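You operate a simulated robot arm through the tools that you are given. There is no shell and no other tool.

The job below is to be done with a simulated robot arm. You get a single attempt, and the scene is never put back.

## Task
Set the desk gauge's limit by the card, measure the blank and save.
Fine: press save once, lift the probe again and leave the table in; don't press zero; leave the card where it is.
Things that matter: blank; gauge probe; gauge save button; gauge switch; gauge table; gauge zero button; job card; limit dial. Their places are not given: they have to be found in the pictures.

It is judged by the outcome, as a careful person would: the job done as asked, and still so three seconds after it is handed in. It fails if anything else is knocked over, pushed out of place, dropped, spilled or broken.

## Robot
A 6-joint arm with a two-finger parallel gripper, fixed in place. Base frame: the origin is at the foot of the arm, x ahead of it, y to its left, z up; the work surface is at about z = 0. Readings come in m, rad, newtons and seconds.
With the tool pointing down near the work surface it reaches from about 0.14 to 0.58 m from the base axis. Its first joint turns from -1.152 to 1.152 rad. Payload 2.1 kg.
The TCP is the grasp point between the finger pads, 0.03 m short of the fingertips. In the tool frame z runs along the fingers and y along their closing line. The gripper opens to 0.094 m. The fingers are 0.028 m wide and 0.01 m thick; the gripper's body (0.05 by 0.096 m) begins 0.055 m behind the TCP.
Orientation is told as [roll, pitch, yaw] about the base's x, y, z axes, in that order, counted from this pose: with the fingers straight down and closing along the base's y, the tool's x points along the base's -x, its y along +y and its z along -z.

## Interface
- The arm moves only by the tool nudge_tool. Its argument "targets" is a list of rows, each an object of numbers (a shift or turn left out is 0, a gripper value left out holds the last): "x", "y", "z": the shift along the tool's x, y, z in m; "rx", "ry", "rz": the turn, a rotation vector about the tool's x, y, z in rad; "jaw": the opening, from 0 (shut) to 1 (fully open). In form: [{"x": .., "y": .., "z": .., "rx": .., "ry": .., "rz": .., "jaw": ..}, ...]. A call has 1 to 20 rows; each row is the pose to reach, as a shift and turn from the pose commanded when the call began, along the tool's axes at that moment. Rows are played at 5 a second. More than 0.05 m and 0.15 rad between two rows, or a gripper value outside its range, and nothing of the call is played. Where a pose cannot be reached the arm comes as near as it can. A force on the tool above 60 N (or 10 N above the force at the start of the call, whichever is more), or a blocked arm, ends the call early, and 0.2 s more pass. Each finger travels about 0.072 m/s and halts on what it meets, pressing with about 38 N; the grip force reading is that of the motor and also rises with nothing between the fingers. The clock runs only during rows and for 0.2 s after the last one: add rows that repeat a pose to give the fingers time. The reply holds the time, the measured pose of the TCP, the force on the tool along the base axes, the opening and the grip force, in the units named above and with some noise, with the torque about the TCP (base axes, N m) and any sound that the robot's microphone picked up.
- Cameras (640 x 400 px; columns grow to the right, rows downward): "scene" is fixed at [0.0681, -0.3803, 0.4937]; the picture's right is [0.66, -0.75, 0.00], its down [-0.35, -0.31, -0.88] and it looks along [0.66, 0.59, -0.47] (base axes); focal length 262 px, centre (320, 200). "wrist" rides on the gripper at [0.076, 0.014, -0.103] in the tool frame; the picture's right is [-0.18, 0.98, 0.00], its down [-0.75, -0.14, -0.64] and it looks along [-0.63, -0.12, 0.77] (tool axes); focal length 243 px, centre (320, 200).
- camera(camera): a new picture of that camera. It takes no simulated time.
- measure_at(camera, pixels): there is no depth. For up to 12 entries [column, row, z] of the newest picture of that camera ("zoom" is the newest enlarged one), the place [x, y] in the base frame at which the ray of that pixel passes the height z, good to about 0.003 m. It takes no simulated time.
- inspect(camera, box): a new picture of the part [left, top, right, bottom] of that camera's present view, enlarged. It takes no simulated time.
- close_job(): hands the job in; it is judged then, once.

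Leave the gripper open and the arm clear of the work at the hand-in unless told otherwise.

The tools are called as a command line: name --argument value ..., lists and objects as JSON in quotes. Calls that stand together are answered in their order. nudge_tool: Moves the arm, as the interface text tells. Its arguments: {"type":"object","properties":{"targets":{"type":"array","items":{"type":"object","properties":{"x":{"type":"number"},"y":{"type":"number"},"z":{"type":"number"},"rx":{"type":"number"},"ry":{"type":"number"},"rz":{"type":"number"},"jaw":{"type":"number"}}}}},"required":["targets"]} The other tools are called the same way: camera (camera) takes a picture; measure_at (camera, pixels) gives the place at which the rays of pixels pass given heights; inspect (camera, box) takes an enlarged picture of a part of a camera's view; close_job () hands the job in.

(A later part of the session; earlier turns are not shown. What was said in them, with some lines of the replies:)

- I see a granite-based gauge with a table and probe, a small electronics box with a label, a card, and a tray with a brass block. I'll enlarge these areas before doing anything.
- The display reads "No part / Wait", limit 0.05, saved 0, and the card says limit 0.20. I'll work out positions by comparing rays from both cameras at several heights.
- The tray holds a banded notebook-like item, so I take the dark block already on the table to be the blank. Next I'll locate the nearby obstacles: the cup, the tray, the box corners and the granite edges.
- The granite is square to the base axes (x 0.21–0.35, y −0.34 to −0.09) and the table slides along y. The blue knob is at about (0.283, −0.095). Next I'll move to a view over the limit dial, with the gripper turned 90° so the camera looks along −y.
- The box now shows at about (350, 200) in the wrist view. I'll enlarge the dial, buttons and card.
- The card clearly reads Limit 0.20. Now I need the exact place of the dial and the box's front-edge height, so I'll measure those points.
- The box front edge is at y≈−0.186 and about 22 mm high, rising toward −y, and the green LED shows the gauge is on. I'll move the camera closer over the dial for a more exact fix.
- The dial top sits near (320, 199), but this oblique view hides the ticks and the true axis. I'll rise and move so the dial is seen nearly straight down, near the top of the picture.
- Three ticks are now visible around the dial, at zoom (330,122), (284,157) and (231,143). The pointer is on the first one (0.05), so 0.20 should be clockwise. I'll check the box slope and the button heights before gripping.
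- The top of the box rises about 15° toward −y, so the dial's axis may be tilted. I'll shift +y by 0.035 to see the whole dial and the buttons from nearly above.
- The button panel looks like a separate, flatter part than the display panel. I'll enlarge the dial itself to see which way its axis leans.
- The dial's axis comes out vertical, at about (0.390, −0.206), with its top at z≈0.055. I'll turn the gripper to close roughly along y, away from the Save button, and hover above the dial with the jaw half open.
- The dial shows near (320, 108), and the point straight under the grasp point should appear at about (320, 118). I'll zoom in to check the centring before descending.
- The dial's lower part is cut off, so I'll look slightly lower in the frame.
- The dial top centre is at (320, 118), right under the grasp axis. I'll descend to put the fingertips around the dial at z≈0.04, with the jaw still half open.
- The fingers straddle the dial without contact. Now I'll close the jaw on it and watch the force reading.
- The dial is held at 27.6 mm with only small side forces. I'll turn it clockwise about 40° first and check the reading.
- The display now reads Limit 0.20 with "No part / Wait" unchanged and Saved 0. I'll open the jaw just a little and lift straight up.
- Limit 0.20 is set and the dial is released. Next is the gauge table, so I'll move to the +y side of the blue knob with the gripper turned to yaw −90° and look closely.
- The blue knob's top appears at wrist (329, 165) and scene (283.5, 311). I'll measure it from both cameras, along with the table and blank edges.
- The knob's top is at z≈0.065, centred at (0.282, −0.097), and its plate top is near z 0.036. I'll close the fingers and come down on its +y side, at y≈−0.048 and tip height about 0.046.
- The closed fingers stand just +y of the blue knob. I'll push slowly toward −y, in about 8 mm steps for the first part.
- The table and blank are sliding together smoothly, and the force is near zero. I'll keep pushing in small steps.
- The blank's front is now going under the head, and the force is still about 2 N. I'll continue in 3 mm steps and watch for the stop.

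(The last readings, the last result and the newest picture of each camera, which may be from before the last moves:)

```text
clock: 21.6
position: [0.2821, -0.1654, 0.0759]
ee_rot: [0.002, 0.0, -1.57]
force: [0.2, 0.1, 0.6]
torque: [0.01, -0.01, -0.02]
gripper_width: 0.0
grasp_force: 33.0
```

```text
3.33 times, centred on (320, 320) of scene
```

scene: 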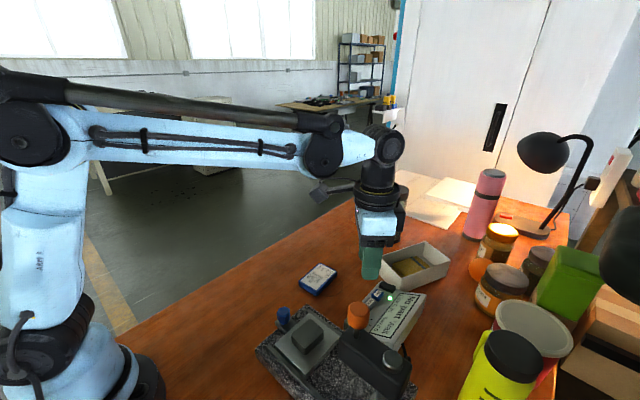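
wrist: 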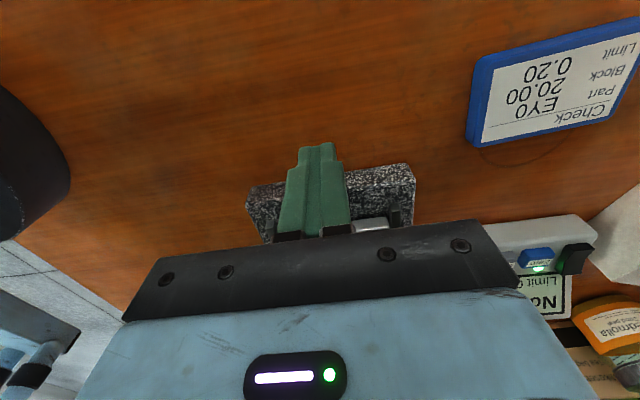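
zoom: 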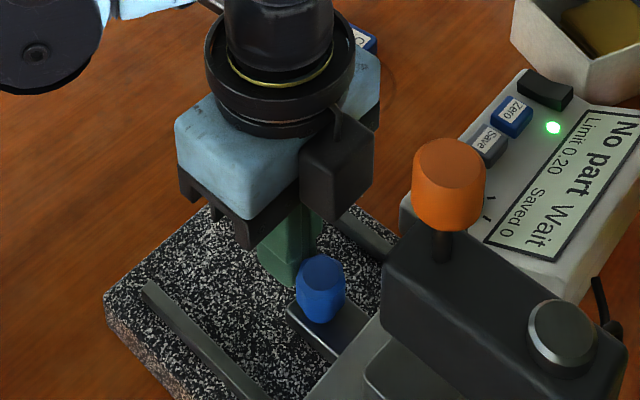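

The force is still near zero, so the table isn't at its stop yet. A black box on the gripper's −y side is getting close to the head, so I'll measure that clearance before going on.

measure_at --camera "scene" --pixels '[[335.7, 305, 0.14], [335.7, 305, 0.16], [330.6, 321.5, 0.13], [330.6, 321.5, 0.15], [316, 326, 0.13], [316, 326, 0.15], [341, 338, 0.1], [341, 338, 0.13], [341, 338, 0.15], [339, 352, 0.1], [339, 352, 0.08]]'

camera --camera "wrist"

camera --camera "scene"

```text
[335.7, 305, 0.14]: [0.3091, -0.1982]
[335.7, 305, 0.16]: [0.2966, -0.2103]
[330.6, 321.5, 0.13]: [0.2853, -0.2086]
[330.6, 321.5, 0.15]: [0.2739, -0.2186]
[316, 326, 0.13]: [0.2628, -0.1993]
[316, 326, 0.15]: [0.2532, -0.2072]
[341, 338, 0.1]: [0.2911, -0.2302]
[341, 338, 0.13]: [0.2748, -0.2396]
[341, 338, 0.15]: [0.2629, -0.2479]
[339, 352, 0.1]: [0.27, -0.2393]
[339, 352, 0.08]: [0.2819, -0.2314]
```

```text
taken
```

wrist: 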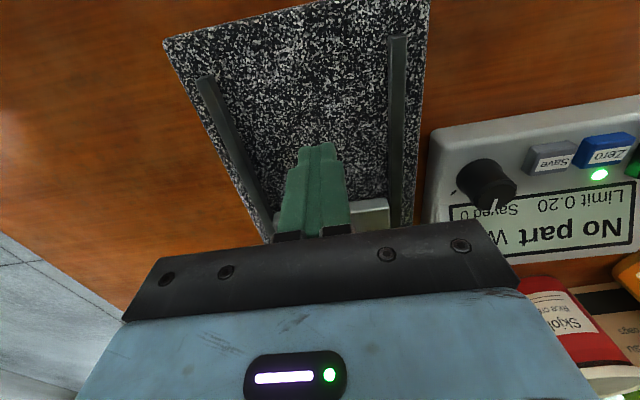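

```text
taken
```

scene: 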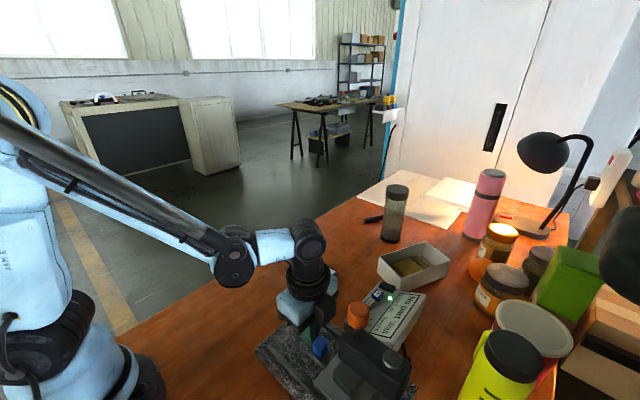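

The black box's face is at about y −0.20 and the head starts near −0.235, so there's room for roughly 15 mm more. I'll continue in 2 mm steps.

nudge_tool --targets '[{"x": -0.002}, {"x": -0.004}, {"x": -0.006}, {"x": -0.008}]'

inspect --camera "scene" --box '[240, 260, 400, 380]'

```text
clock: 22.6
position: [0.2823, -0.1659, 0.0756]
ee_rot: [0.001, 0.021, -1.565]
force: [0.0, 4.1, 1.5]
torque: [0.03, -0.01, -0.01]
gripper_width: 0.0
grasp_force: 33.0
stopped in row 4: the force on the tool passed its limit at 63 N (the readings are from after the stop); the commanded pose is now the measured one
```

```text
3.33 times, centred on (320, 320) of scene
```

zoom: 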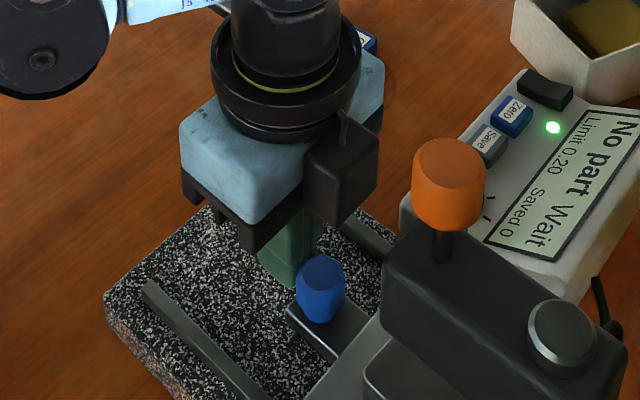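

The push stopped at the force limit. The knob didn't move during that last call and the granite corners are where they were, so the table is at its end stop. I'll back off +y, undo the tiny tilt and rise clear.

nudge_tool --targets '[{"x": 0.01, "ry": -0.01}, {"x": 0.025, "ry": -0.021, "rz": 0.005}, {"x": 0.04, "ry": -0.021, "rz": 0.005}, {"x": 0.04, "z": -0.04, "ry": -0.021, "rz": 0.005}, {"x": 0.04, "z": -0.085, "ry": -0.021, "rz": 0.005, "jaw": 0.3}, {"x": 0.04, "z": -0.13, "ry": -0.021, "rz": 0.005, "jaw": 1}, {"x": 0.04, "z": -0.174, "ry": -0.021, "rz": 0.005, "jaw": 1}, {"x": 0.04, "z": -0.174, "ry": -0.021, "rz": 0.005, "jaw": 1}]'

camera --camera "wrist"

camera --camera "scene"

inspect --camera "scene" --box '[260, 270, 440, 400]'

```text
clock: 24.4
position: [0.2818, -0.1296, 0.2514]
ee_rot: [0.003, -0.001, -1.571]
force: [1.1, -0.7, 0.0]
torque: [-0.01, 0.0, 0.01]
gripper_width: 0.0943
grasp_force: 0.0
```

```text
taken
```

wrist: 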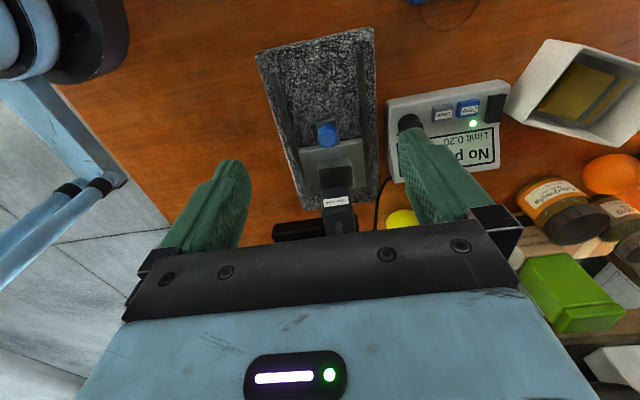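

```text
taken
```

scene: 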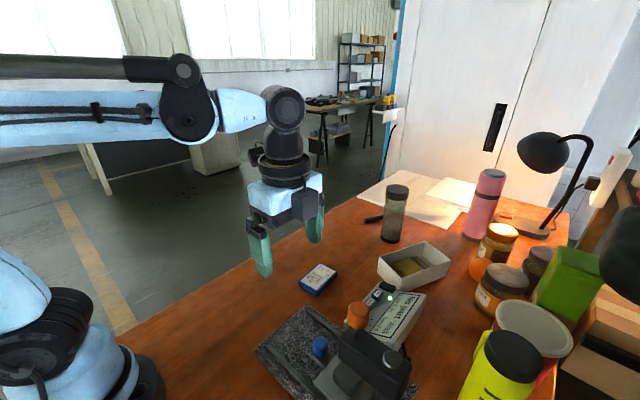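

```text
3.08 times, centred on (350, 335) of scene
```

zoom: 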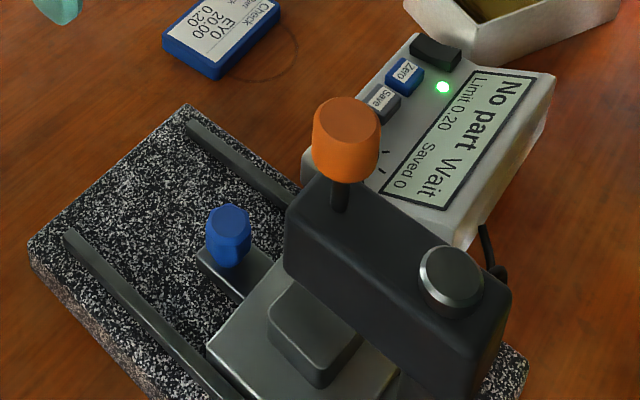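

The table is fully in and stays there, with the blank under the head. The display still says "No part / Wait" because the probe is up. I'll raise a little and move to look down on the orange probe knob and head.

nudge_tool --targets '[{"z": -0.025}, {"x": -0.03, "z": -0.03}, {"x": -0.06, "z": -0.03}, {"x": -0.09, "z": -0.03}, {"x": -0.12, "z": -0.03}, {"x": -0.12, "z": -0.03}]'

camera --camera "wrist"

inspect --camera "wrist" --box '[250, 90, 400, 210]'

inspect --camera "scene" --box '[320, 290, 420, 370]'

```text
clock: 25.8
position: [0.2811, -0.2485, 0.2804]
ee_rot: [0.002, -0.001, -1.57]
force: [-0.6, -0.1, -0.4]
torque: [0.01, -0.01, 0.03]
gripper_width: 0.0939
grasp_force: 0.1
```

```text
taken
```

wrist: 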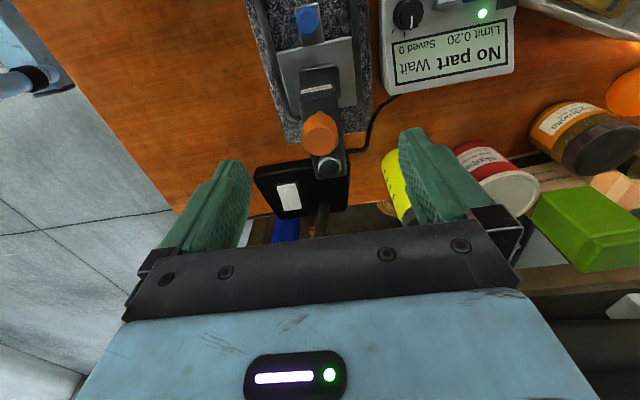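

```text
3.33 times, centred on (325, 150) of wrist
```

zoom: 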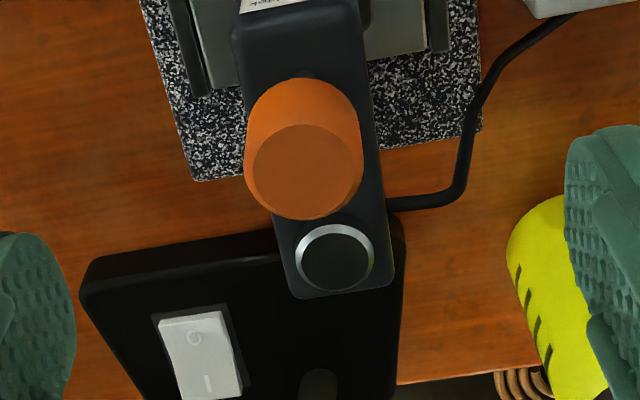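

```text
5.00 times, centred on (370, 330) of scene
```

zoom: 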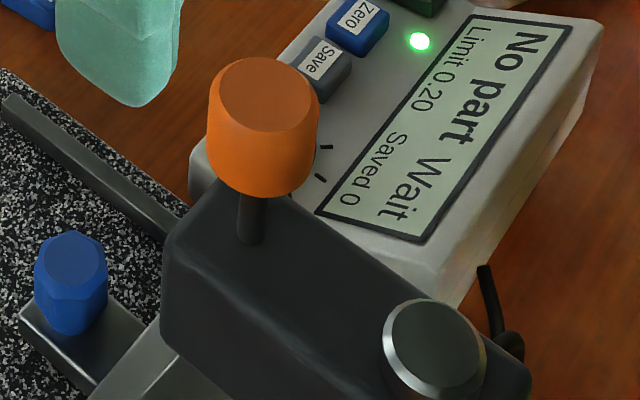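

The orange knob's top is at wrist (321.5, 141) and scene (359, 309.4), with the rod and head top beneath it. I'll measure these at several heights from both cameras.

measure_at --camera "scene" --pixels '[[359, 309.4, 0.18], [359, 309.4, 0.19], [359, 309.4, 0.2], [359, 309.4, 0.21], [358, 329, 0.15], [358, 329, 0.16], [358, 329, 0.17], [356, 338, 0.13], [356, 338, 0.14], [356, 338, 0.15], [393, 357, 0.14], [393, 357, 0.15]]'

measure_at --camera "wrist" --pixels '[[321.5, 141, 0.18], [321.5, 141, 0.19], [321.5, 141, 0.2], [321.5, 141, 0.21], [319, 112.5, 0.13], [319, 112.5, 0.15], [330, 167, 0.14], [330, 167, 0.15], [300, 104, 0.13], [338, 98, 0.13], [320, 130, 0.17]]'

```text
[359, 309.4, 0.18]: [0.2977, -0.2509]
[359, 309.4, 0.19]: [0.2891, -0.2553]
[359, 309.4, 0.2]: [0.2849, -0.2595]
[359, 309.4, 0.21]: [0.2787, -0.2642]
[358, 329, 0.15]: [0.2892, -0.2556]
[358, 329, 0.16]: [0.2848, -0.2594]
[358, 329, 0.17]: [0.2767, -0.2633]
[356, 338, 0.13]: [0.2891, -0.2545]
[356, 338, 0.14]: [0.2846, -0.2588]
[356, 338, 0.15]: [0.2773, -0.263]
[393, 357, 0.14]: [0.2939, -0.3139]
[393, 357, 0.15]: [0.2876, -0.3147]
```

```text
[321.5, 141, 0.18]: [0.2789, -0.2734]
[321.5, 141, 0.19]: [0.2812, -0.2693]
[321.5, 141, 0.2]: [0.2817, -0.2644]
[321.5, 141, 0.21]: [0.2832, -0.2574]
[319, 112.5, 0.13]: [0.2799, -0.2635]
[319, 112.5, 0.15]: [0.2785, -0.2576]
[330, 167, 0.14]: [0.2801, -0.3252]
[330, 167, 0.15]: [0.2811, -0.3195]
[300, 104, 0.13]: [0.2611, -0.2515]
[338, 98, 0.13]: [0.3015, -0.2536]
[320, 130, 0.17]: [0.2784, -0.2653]
```

The knob's top is at z≈0.203, centred at about (0.282, −0.262), about 25 mm tall and 30 mm across, and the head top is at z≈0.142. I'll centre the gripper over it, then compare against the expected image point of about (320, 127).

nudge_tool --targets '[{"x": -0.006, "jaw": 0.8}, {"x": -0.0122, "jaw": 0.65}, {"x": -0.0122, "jaw": 0.65}]'

inspect --camera "wrist" --box '[272, 97, 368, 157]'

```text
clock: 26.6
position: [0.281, -0.2627, 0.2812]
ee_rot: [0.002, -0.001, -1.571]
force: [0.4, -0.8, -0.4]
torque: [0.01, 0.0, 0.0]
gripper_width: 0.0611
grasp_force: 0.0
```

```text
6.67 times, centred on (320, 127) of wrist
```

zoom: 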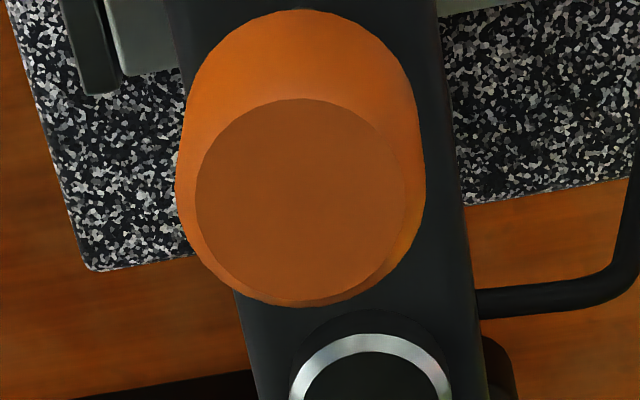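

The top face centre is at (317, 127), so the knob lies about 2 mm to −x of the grasp axis and well centred in y. I'll correct x and descend around the knob, tips to z≈0.187.

nudge_tool --targets '[{"y": -0.002, "z": 0.015, "jaw": 0.6}, {"y": -0.002, "z": 0.03}, {"y": -0.002, "z": 0.045}, {"y": -0.002, "z": 0.056}, {"y": -0.002, "z": 0.063}, {"y": -0.002, "z": 0.063}]'

camera --camera "wrist"

inspect --camera "scene" --box '[300, 250, 420, 370]'

```text
clock: 28.0
position: [0.2788, -0.2614, 0.2176]
ee_rot: [0.0, 0.0, -1.571]
force: [0.6, 0.0, -0.2]
torque: [0.0, -0.01, 0.02]
gripper_width: 0.0565
grasp_force: 0.1
```

```text
taken
```

wrist: 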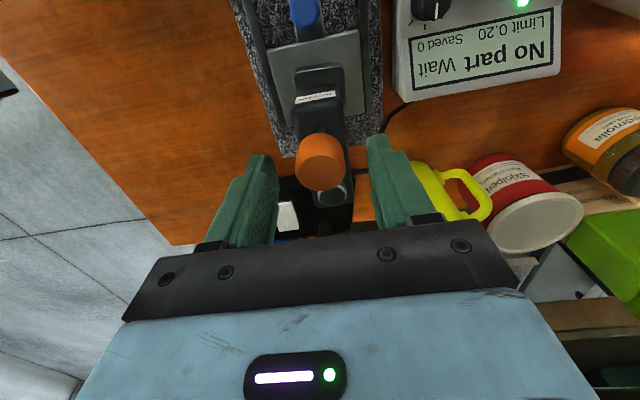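

```text
3.33 times, centred on (360, 310) of scene
```

zoom: 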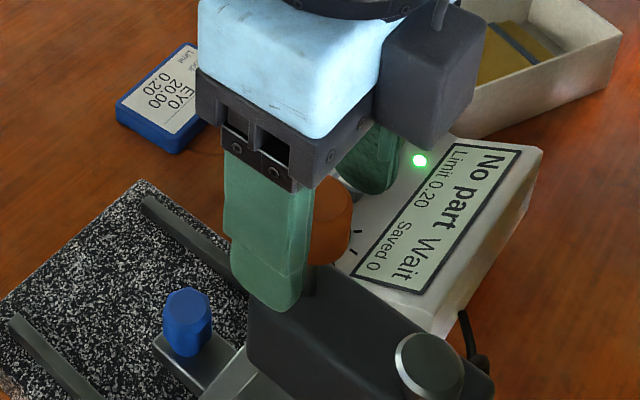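

The fingers straddle the orange knob, and I can still read the display from here. Now I'll close gently on the knob.

nudge_tool --targets '[{"jaw": 0.45}, {"jaw": 0.35}, {"jaw": 0.25}, {"jaw": 0.25}]'

camera --camera "wrist"

```text
clock: 29.0
position: [0.2807, -0.2611, 0.2172]
ee_rot: [0.005, -0.002, -1.572]
force: [8.3, -1.8, -1.2]
torque: [-0.05, 0.32, -0.01]
gripper_width: 0.0276
grasp_force: 44.7
```

```text
taken
```

wrist: 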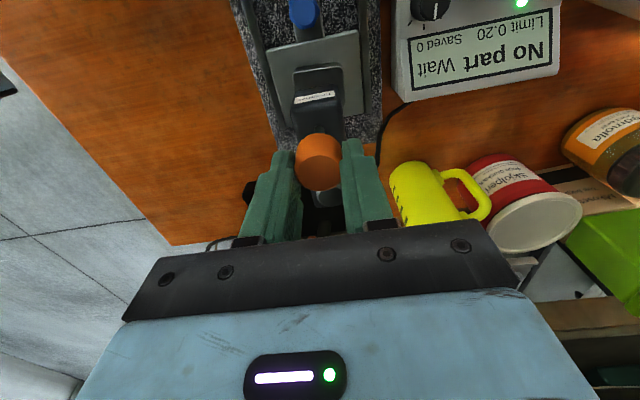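

The knob is gripped at 27.6 mm with about 8 N of side load. I'll relieve that by 1 mm in x and begin lowering the probe in 2 mm steps.

nudge_tool --targets '[{"y": 0.001}, {"y": 0.001, "z": 0.002}, {"y": 0.001, "z": 0.004}, {"y": 0.001, "z": 0.006}]'

camera --camera "wrist"

inspect --camera "scene" --box '[300, 250, 420, 370]'

```text
clock: 30.0
position: [0.2796, -0.2622, 0.2111]
ee_rot: [-0.002, -0.002, -1.573]
force: [-14.3, 8.9, -1.5]
torque: [-0.37, -0.06, -0.05]
gripper_width: 0.028
grasp_force: 44.6
```

```text
taken
```

wrist: 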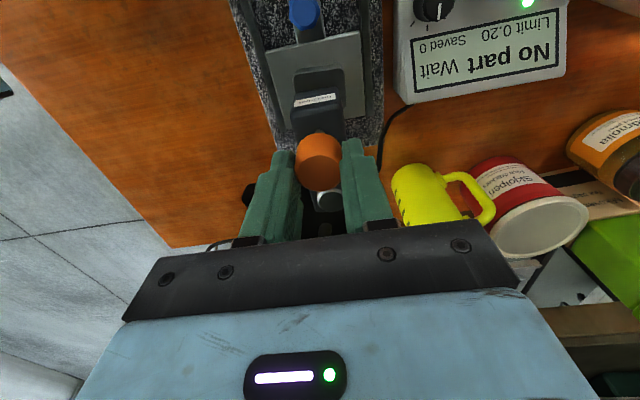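

```text
3.33 times, centred on (360, 310) of scene
```

zoom: 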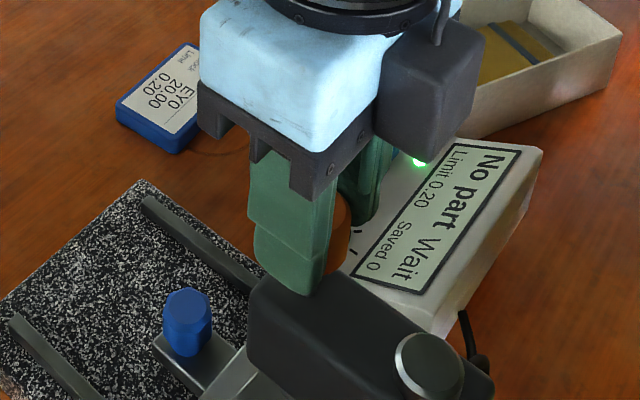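

The knob is following the gripper down with almost no vertical force, and the display still says "No part". I'll trim out the side load and lower further in small steps.

nudge_tool --targets '[{"x": 0.0004, "y": -0.0006}, {"x": 0.0004, "y": -0.0006, "z": 0.002}, {"x": 0.0004, "y": -0.0006, "z": 0.004}, {"x": 0.0004, "y": -0.0006, "z": 0.006}]'

camera --camera "wrist"

inspect --camera "scene" --box '[300, 250, 420, 370]'

```text
clock: 31.0
position: [0.2798, -0.2616, 0.2054]
ee_rot: [0.001, 0.001, -1.572]
force: [-10.3, 7.9, -1.4]
torque: [-0.09, 0.78, -0.02]
gripper_width: 0.0275
grasp_force: 44.9
```

```text
taken
```

wrist: 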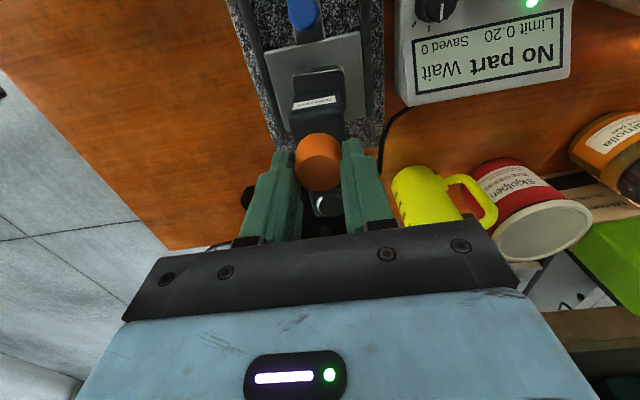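

```text
3.33 times, centred on (360, 310) of scene
```

zoom: 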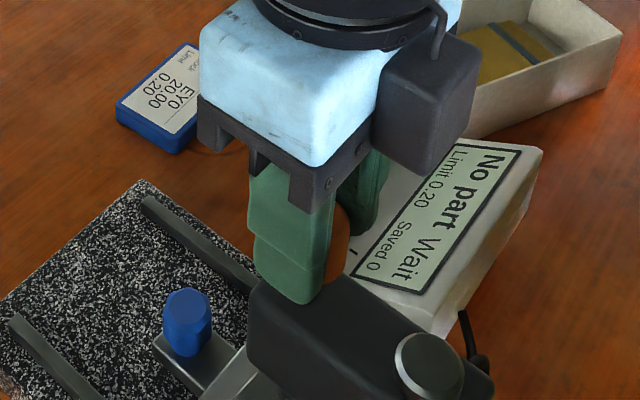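

The probe is 12 mm down with the vertical force still near zero and the display still "No part". I'll trim a little more and lower another 8 mm in 2 mm steps.

nudge_tool --targets '[{"x": 0.0004, "y": -0.0005}, {"x": 0.0004, "y": -0.0005, "z": 0.002}, {"x": 0.0004, "y": -0.0005, "z": 0.004}, {"x": 0.0004, "y": -0.0005, "z": 0.006}]'

camera --camera "wrist"

inspect --camera "scene" --box '[300, 250, 420, 370]'

```text
clock: 32.0
position: [0.2793, -0.262, 0.1997]
ee_rot: [-0.001, -0.004, -1.57]
force: [-1.9, -1.0, -1.7]
torque: [-0.02, 0.47, -0.05]
gripper_width: 0.0281
grasp_force: 44.8
```

```text
taken
```

wrist: 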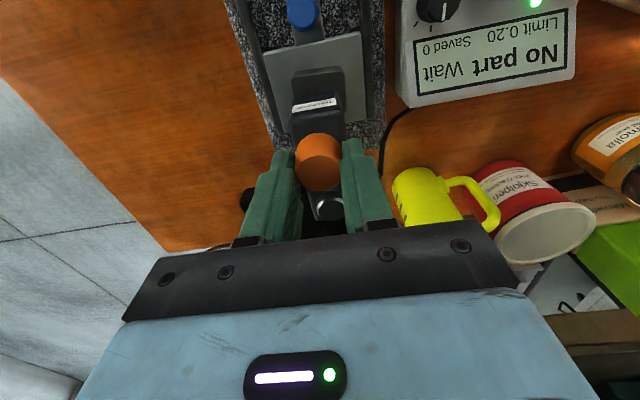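

```text
3.33 times, centred on (360, 310) of scene
```

zoom: 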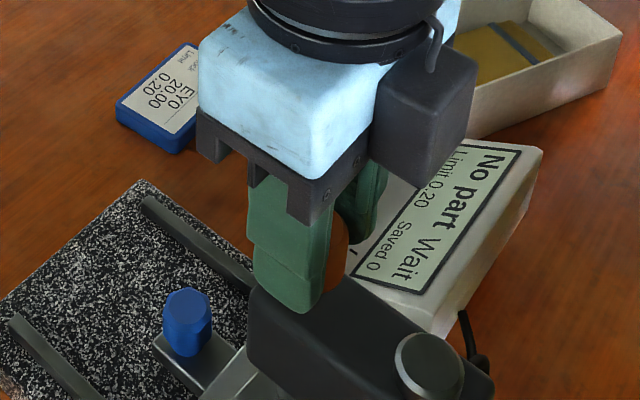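

The side loads are now near zero with the probe 18 mm down. I'll continue in 1.5 mm steps.

nudge_tool --targets '[{"z": 0.0015}, {"z": 0.003}, {"z": 0.0045}, {"z": 0.006}]'

camera --camera "wrist"

inspect --camera "scene" --box '[300, 250, 420, 370]'

```text
clock: 33.0
position: [0.2795, -0.2609, 0.194]
ee_rot: [0.004, -0.002, -1.57]
force: [0.8, -6.2, 36.4]
torque: [-0.15, 0.44, -0.01]
gripper_width: 0.0277
grasp_force: 44.7
```

```text
taken
```

wrist: 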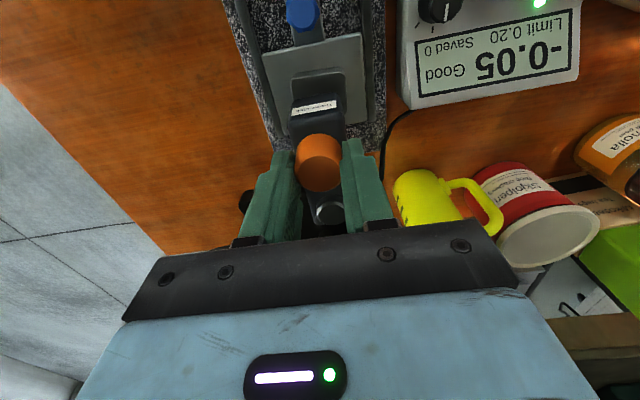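

```text
3.33 times, centred on (360, 310) of scene
```

zoom: 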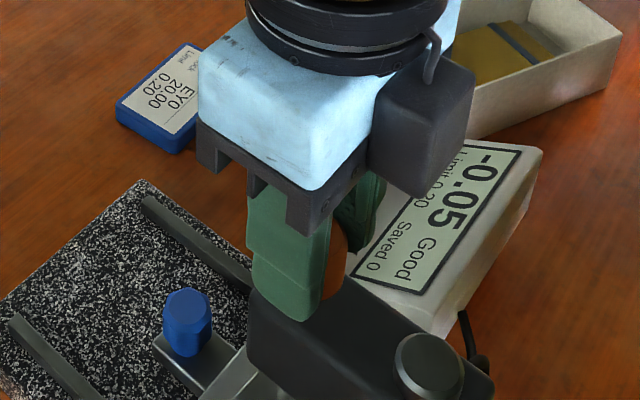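

The probe met the blank: the display reads −0.05 "Good" at limit 0.20, with about 36 N down. I'll release the knob, let the reading rest on the blank, and check it.

nudge_tool --targets '[{"jaw": 0.4}, {"jaw": 0.6}, {"jaw": 0.6}]'

camera --camera "wrist"

inspect --camera "scene" --box '[300, 250, 420, 370]'

```text
clock: 33.8
position: [0.2801, -0.2606, 0.1943]
ee_rot: [0.001, -0.001, -1.571]
force: [0.1, 0.7, -0.7]
torque: [-0.02, -0.01, -0.02]
gripper_width: 0.0565
grasp_force: 0.1
```

```text
taken
```

wrist: 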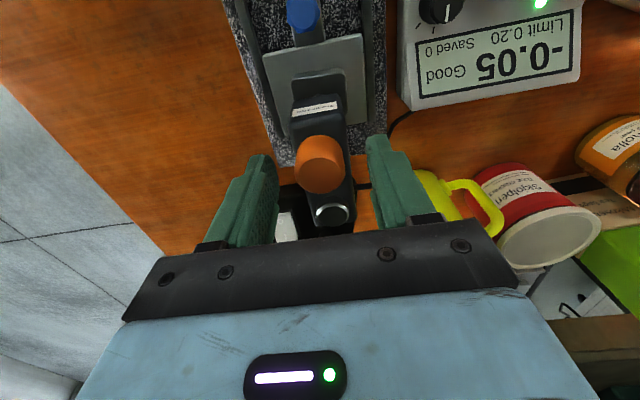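

```text
3.33 times, centred on (360, 310) of scene
```

zoom: 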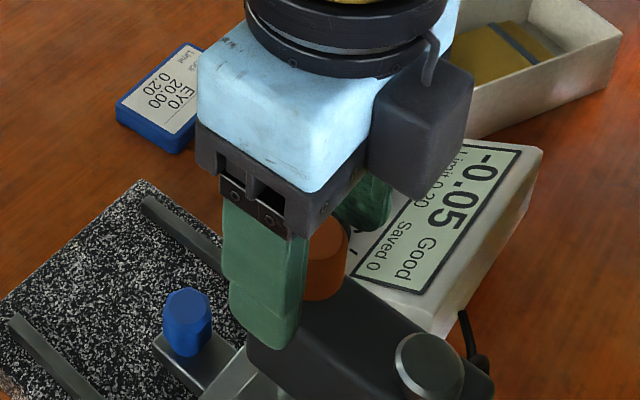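

The reading holds at −0.05 "Good" after release. I'll rise off the knob, close the fingers and move over above the Save button at roughly (0.433, −0.201).

nudge_tool --targets '[{"z": -0.04, "jaw": 0.6}, {"z": -0.08, "jaw": 0.6}, {"x": 0.015, "y": 0.0385, "z": -0.08, "jaw": 0.3}, {"x": 0.03, "y": 0.077, "z": -0.08, "jaw": 0}, {"x": 0.045, "y": 0.1155, "z": -0.08, "jaw": 0}, {"x": 0.06, "y": 0.154, "z": -0.08, "jaw": 0}, {"x": 0.06, "y": 0.154, "z": -0.04}, {"x": 0.06, "y": 0.154, "z": 0.0}, {"x": 0.06, "y": 0.154, "z": 0.043}, {"x": 0.06, "y": 0.154, "z": 0.043}]'

camera --camera "wrist"

inspect --camera "wrist" --box '[256, 70, 384, 150]'

camera --camera "scene"

```text
clock: 36.0
position: [0.4339, -0.2004, 0.1521]
ee_rot: [0.001, -0.002, -1.569]
force: [1.1, 0.5, -0.4]
torque: [-0.01, 0.0, -0.03]
gripper_width: 0.0
grasp_force: 32.7
```

```text
taken
```

wrist: 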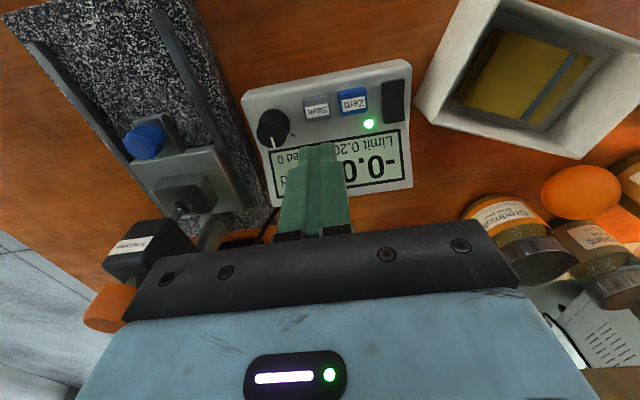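

```text
5.00 times, centred on (320, 110) of wrist
```

zoom: 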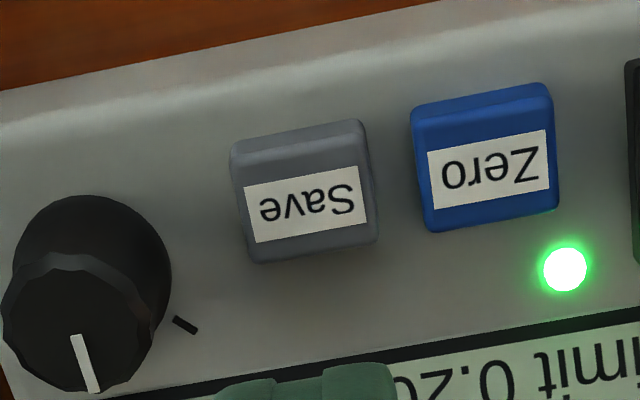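

```text
taken
```

scene: 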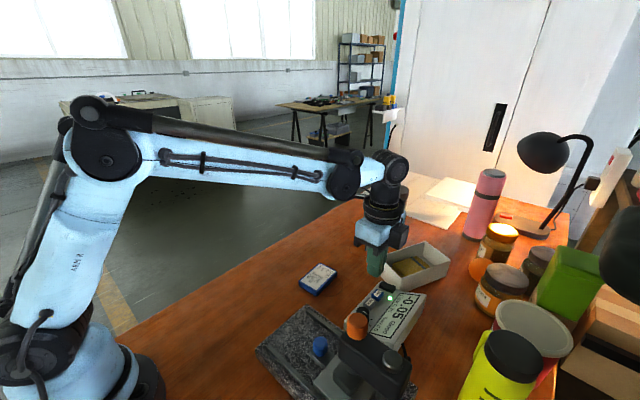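

The Save top face is centred at (317, 110.6) against an expected (320, 110.4), so I need about 2.5 mm toward −x. I'll correct that and lower to just above the button.

nudge_tool --targets '[{"y": -0.0025, "z": 0.02}, {"y": -0.0025, "z": 0.045}, {"y": -0.0025, "z": 0.065}, {"y": -0.0025, "z": 0.076}, {"y": -0.0025, "z": 0.076}]'

camera --camera "wrist"

inspect --camera "scene" --box '[330, 250, 450, 350]'

inspect --camera "wrist" --box '[240, 60, 400, 200]'

```text
clock: 37.2
position: [0.4325, -0.2001, 0.0739]
ee_rot: [0.003, -0.001, -1.57]
force: [0.5, 0.4, -0.4]
torque: [0.04, 0.01, 0.01]
gripper_width: 0.0
grasp_force: 32.8
```

```text
taken
```

wrist: 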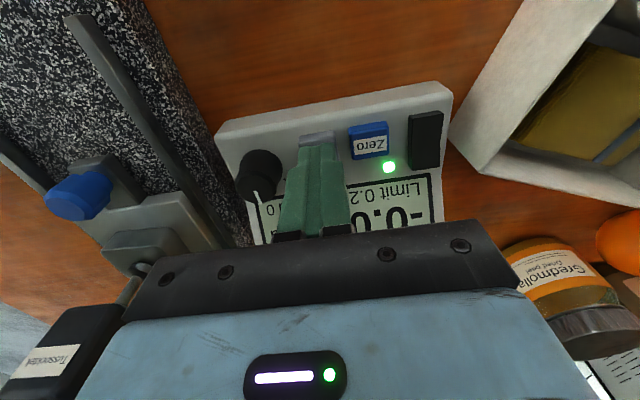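

```text
4.00 times, centred on (390, 300) of scene
```

zoom: 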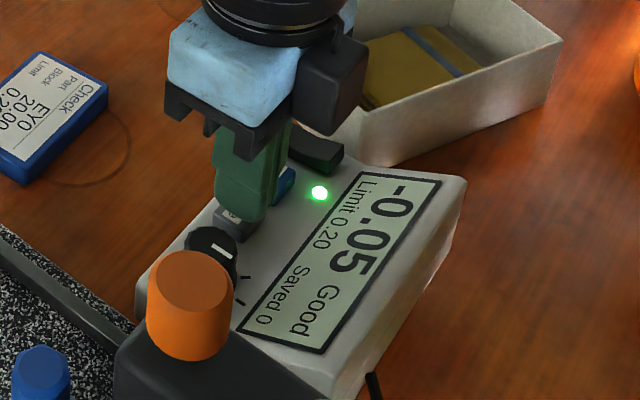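

```text
2.86 times, centred on (320, 130) of wrist
```

zoom: 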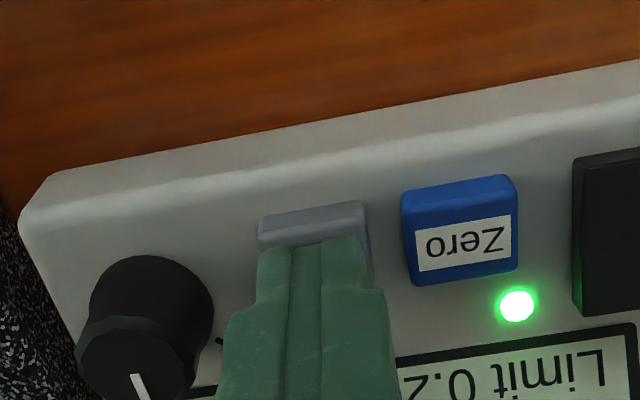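

The fingertips are right above Save and clear of Zero and the dial, and the display still reads −0.05 Good, Saved 0. I'll lower in small steps until I feel contact.

nudge_tool --targets '[{"z": 0.002}, {"z": 0.004}, {"z": 0.005}, {"z": 0.006}]'

inspect --camera "scene" --box '[330, 250, 450, 350]'

```text
clock: 38.2
position: [0.4323, -0.2017, 0.0694]
ee_rot: [0.003, -0.003, -1.569]
force: [-0.2, 1.0, 1.0]
torque: [0.02, -0.01, -0.05]
gripper_width: 0.0
grasp_force: 32.8
heard: click
```

```text
4.00 times, centred on (390, 300) of scene
```

zoom: 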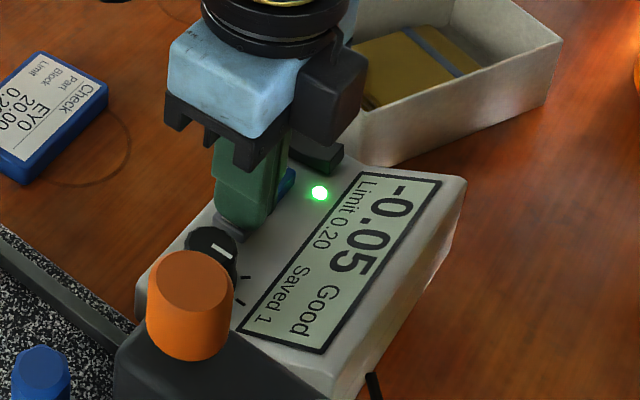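

I heard a click and the display now shows Saved 1 with −0.05 Good at limit 0.20. I'll lift straight off the button, rise high, and go back above the orange knob with the jaw open.

nudge_tool --targets '[{"z": -0.01}, {"z": -0.05}, {"z": -0.1}, {"z": -0.15}, {"z": -0.205}, {"x": -0.015, "y": -0.038, "z": -0.205, "jaw": 0.3}, {"x": -0.03, "y": -0.076, "z": -0.205, "jaw": 0.65}, {"x": -0.045, "y": -0.114, "z": -0.205}, {"x": -0.0605, "y": -0.1515, "z": -0.205}, {"x": -0.0605, "y": -0.1515, "z": -0.205}]'

camera --camera "wrist"

inspect --camera "wrist" --box '[272, 97, 368, 157]'

inspect --camera "scene" --box '[300, 260, 440, 370]'

```text
refused: row 5 steps farther than a row can; nothing moved
```

```text
taken
```

wrist: 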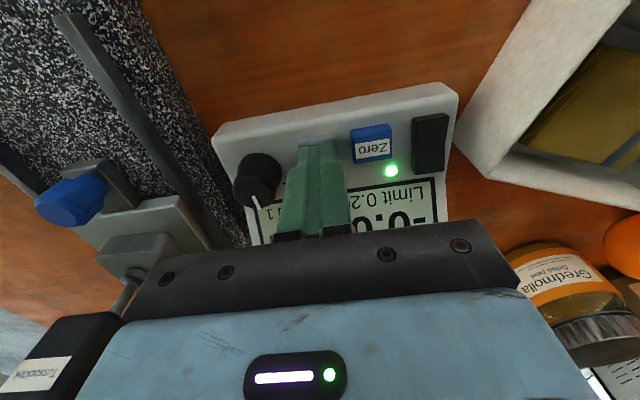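

```text
6.67 times, centred on (320, 127) of wrist
```

zoom: 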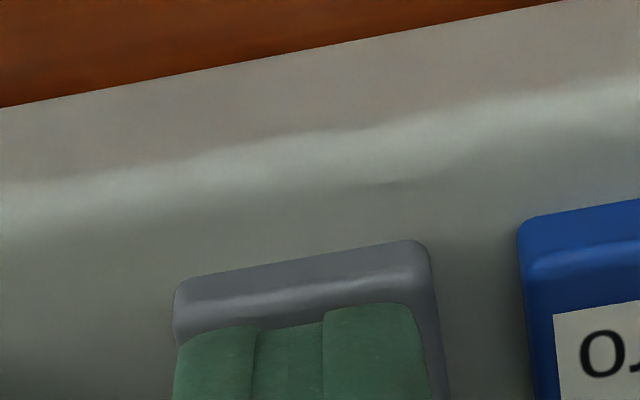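

```text
3.64 times, centred on (370, 315) of scene
```

zoom: 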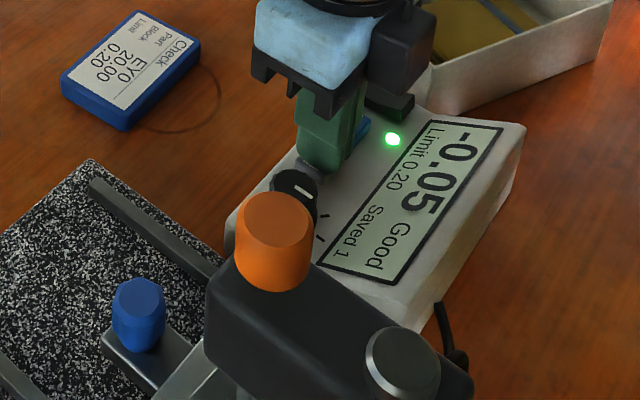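

The call was refused because one row stepped 55 mm, and nothing moved. Saved still reads 1, so I'll repeat the move with smaller steps.

nudge_tool --targets '[{"z": -0.012}, {"z": -0.05}, {"z": -0.09}, {"z": -0.13}, {"z": -0.17}, {"z": -0.205}, {"x": -0.015, "y": -0.038, "z": -0.205, "jaw": 0.3}, {"x": -0.03, "y": -0.076, "z": -0.205, "jaw": 0.65}, {"x": -0.045, "y": -0.114, "z": -0.205}, {"x": -0.0605, "y": -0.1515, "z": -0.205}, {"x": -0.0605, "y": -0.1515, "z": -0.205}]'

camera --camera "wrist"

inspect --camera "wrist" --box '[272, 87, 368, 147]'

inspect --camera "scene" --box '[300, 260, 440, 370]'

```text
clock: 40.6
position: [0.2801, -0.2628, 0.2721]
ee_rot: [0.002, -0.003, -1.571]
force: [0.1, 0.5, 0.1]
torque: [0.0, 0.03, 0.04]
gripper_width: 0.061
grasp_force: 0.0
```

```text
taken
```

wrist: 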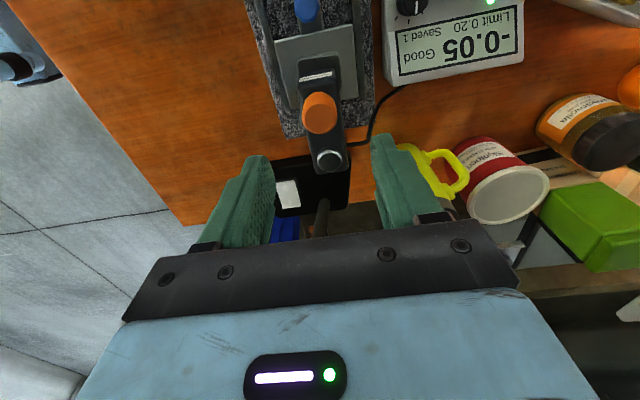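

```text
6.67 times, centred on (320, 117) of wrist
```

zoom: 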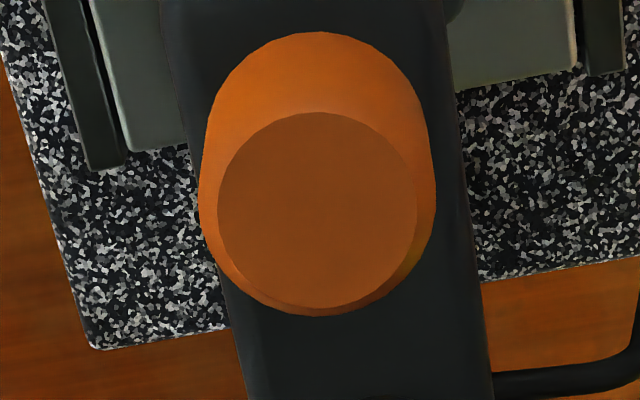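

```text
3.64 times, centred on (370, 315) of scene
```

zoom: 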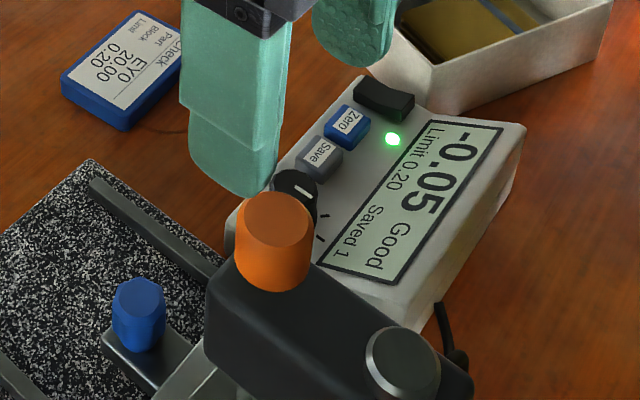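

The save stands (Saved 1) and the knob is centred at (319.5, 119) under the gripper. I'll descend around it to the earlier release height.

nudge_tool --targets '[{"x": 0.0005, "z": 0.02, "jaw": 0.6}, {"x": 0.0005, "z": 0.04}, {"x": 0.0005, "z": 0.06}, {"x": 0.0005, "z": 0.072}, {"x": 0.0005, "z": 0.079}, {"x": 0.0005, "z": 0.079}, {"x": 0.0005, "z": 0.079, "jaw": 0.45}, {"x": 0.0005, "z": 0.079, "jaw": 0.35}, {"x": 0.0005, "z": 0.079, "jaw": 0.25}, {"x": 0.0005, "z": 0.079, "jaw": 0.25}]'

camera --camera "wrist"

```text
clock: 42.8
position: [0.2807, -0.2612, 0.193]
ee_rot: [0.001, 0.0, -1.572]
force: [3.6, -1.3, -0.6]
torque: [0.0, 0.44, -0.04]
gripper_width: 0.0279
grasp_force: 45.1
```

```text
taken
```

wrist: 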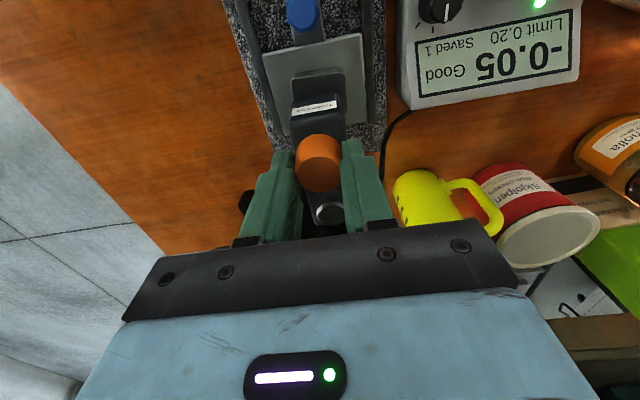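

The knob is gripped with light loads. I'll lift the probe back up in 3 mm steps, about 22 mm in total.

nudge_tool --targets '[{"z": -0.003}, {"z": -0.006}, {"z": -0.009}, {"z": -0.012}, {"z": -0.015}, {"z": -0.018}, {"z": -0.02}]'

camera --camera "wrist"

inspect --camera "scene" --box '[300, 250, 420, 370]'

```text
clock: 44.4
position: [0.2795, -0.2608, 0.2141]
ee_rot: [0.006, -0.003, -1.57]
force: [12.8, -10.5, 3.0]
torque: [-0.19, 0.24, -0.06]
gripper_width: 0.0282
grasp_force: 45.2
```

```text
taken
```

wrist: 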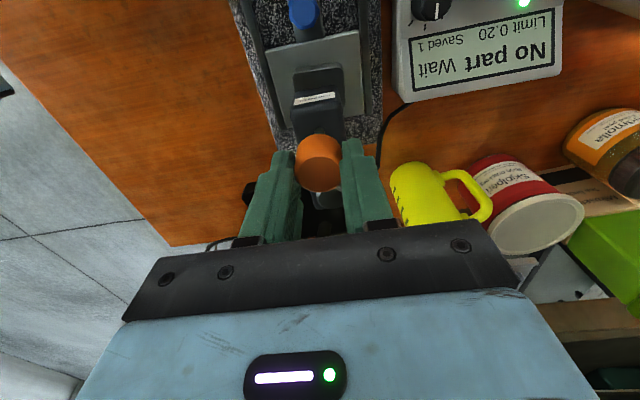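

```text
3.33 times, centred on (360, 310) of scene
```

zoom: 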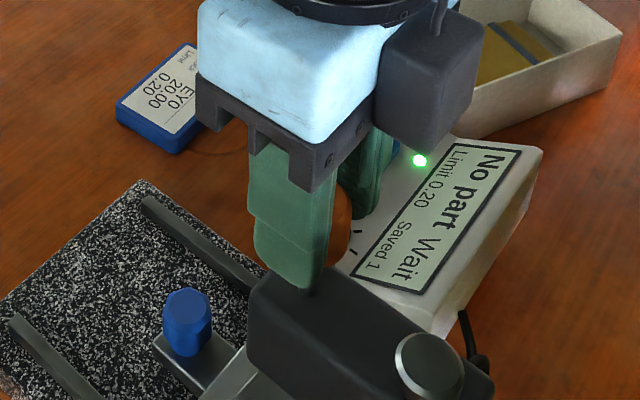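

The display is back to "No part / Wait" with Saved 1, and the probe is up about 20 mm. I'll trim the side load and lift the last 3–4 mm to its original height.

nudge_tool --targets '[{"x": -0.0005, "y": 0.0005}, {"x": -0.0005, "y": 0.0005, "z": -0.001}, {"x": -0.0005, "y": 0.0005, "z": -0.002}, {"x": -0.0005, "y": 0.0005, "z": -0.003}]'

inspect --camera "scene" --box '[300, 250, 420, 370]'

```text
clock: 45.4
position: [0.2795, -0.2608, 0.2174]
ee_rot: [-0.001, -0.002, -1.573]
force: [2.4, -5.0, -14.9]
torque: [-0.4, 0.41, 0.04]
gripper_width: 0.0278
grasp_force: 44.8
```

```text
3.33 times, centred on (360, 310) of scene
```

zoom: 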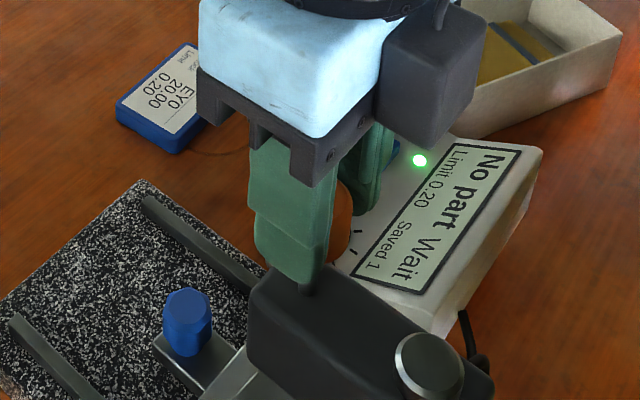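

The vertical force is now −15 N, which means the probe is at its upper stop, as at the start. I'll release the knob and check that it stays up.

nudge_tool --targets '[{"jaw": 0.4}, {"jaw": 0.6}, {"jaw": 0.6}, {"jaw": 0.6}]'

camera --camera "wrist"

inspect --camera "scene" --box '[300, 250, 420, 370]'

```text
clock: 46.4
position: [0.2808, -0.2612, 0.2182]
ee_rot: [0.001, -0.003, -1.57]
force: [-0.6, -0.6, -0.2]
torque: [0.03, -0.04, 0.02]
gripper_width: 0.0567
grasp_force: 0.0
```

```text
taken
```

wrist: 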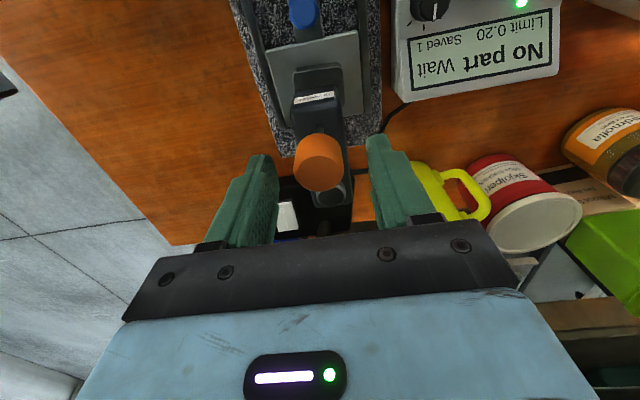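

```text
3.33 times, centred on (360, 310) of scene
```

zoom: 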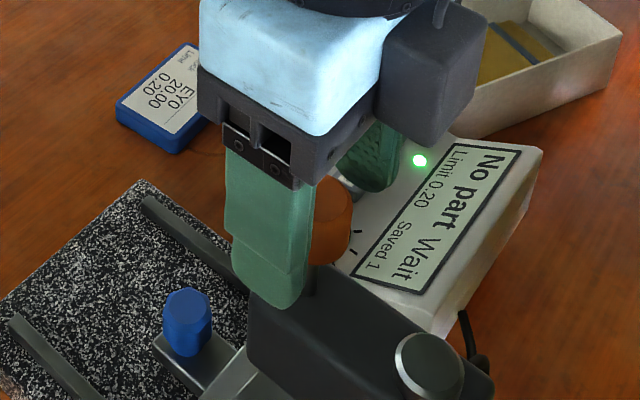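

The knob stays up after release. I'll rise straight up, open fully and move back to a clear spot above the front area.

nudge_tool --targets '[{"z": -0.04, "jaw": 0.6}, {"z": -0.08, "jaw": 0.6}, {"z": -0.12, "jaw": 1}, {"z": -0.15, "jaw": 1}, {"x": 0.035, "z": -0.16}, {"x": 0.07, "z": -0.16}, {"x": 0.105, "z": -0.16}, {"x": 0.14, "z": -0.16}, {"x": 0.175, "z": -0.16}, {"x": 0.21, "z": -0.16}, {"x": 0.21, "z": -0.16}, {"x": 0.21, "z": -0.16}]'

camera --camera "scene"

inspect --camera "scene" --box '[250, 260, 430, 400]'

camera --camera "wrist"

```text
clock: 49.0
position: [0.2807, -0.0518, 0.3774]
ee_rot: [0.001, -0.003, -1.571]
force: [0.1, -0.2, 0.7]
torque: [0.02, 0.0, -0.05]
gripper_width: 0.0941
grasp_force: 0.3
```

```text
taken
```

scene: 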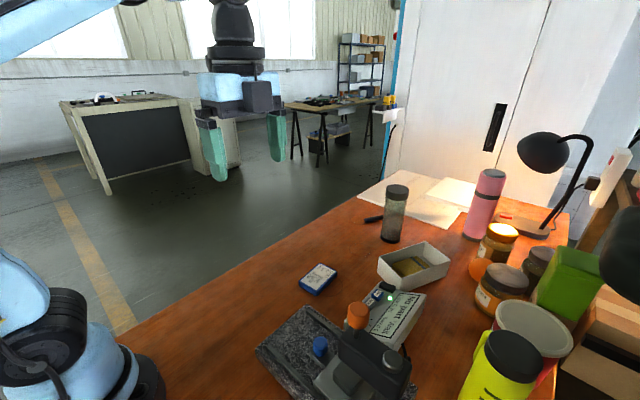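

```text
2.86 times, centred on (340, 330) of scene
```

zoom: 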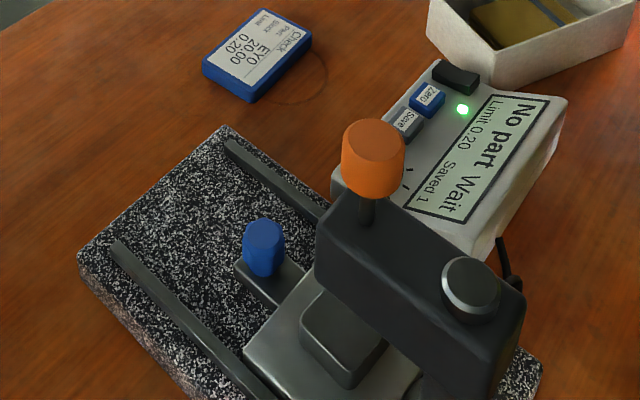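

```text
taken
```

wrist: 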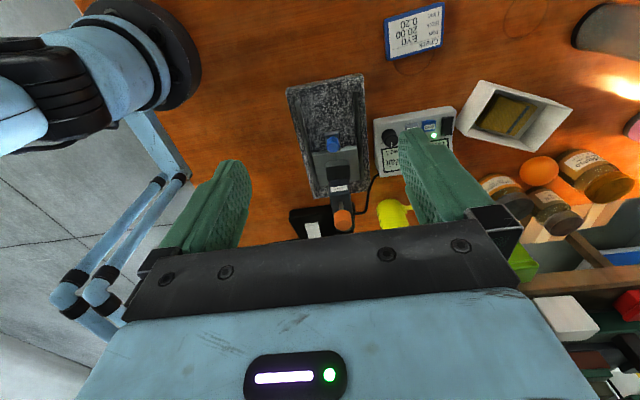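

Everything checks out:
- **Limit:** the display shows Limit 0.20.
- **Save:** it reads Saved 1 and is back to "No part / Wait".
- **Probe and table:** the probe is up and the table is in.
- **Card:** it hasn't moved.
- **Arm:** it is clear and the gripper is open.

I'll hand in the job.

close_job

```text
The job is handed in.
```

The job is done and handed in. The gauge limit is set to 0.20 as the card says, and the blank measured −0.05, which the gauge marked "Good".

- **Save:** I pressed save once, and the display shows Saved 1. Zero was not pressed.
- **Probe and table:** the probe is lifted back to its upper stop, and the table is in against its end stop. That last push on the table reached about 63 N before the arm stopped itself. The gauge base did not move.
- **Everything else:** the card is where it was and nothing was knocked over. The arm is clear with the gripper open.
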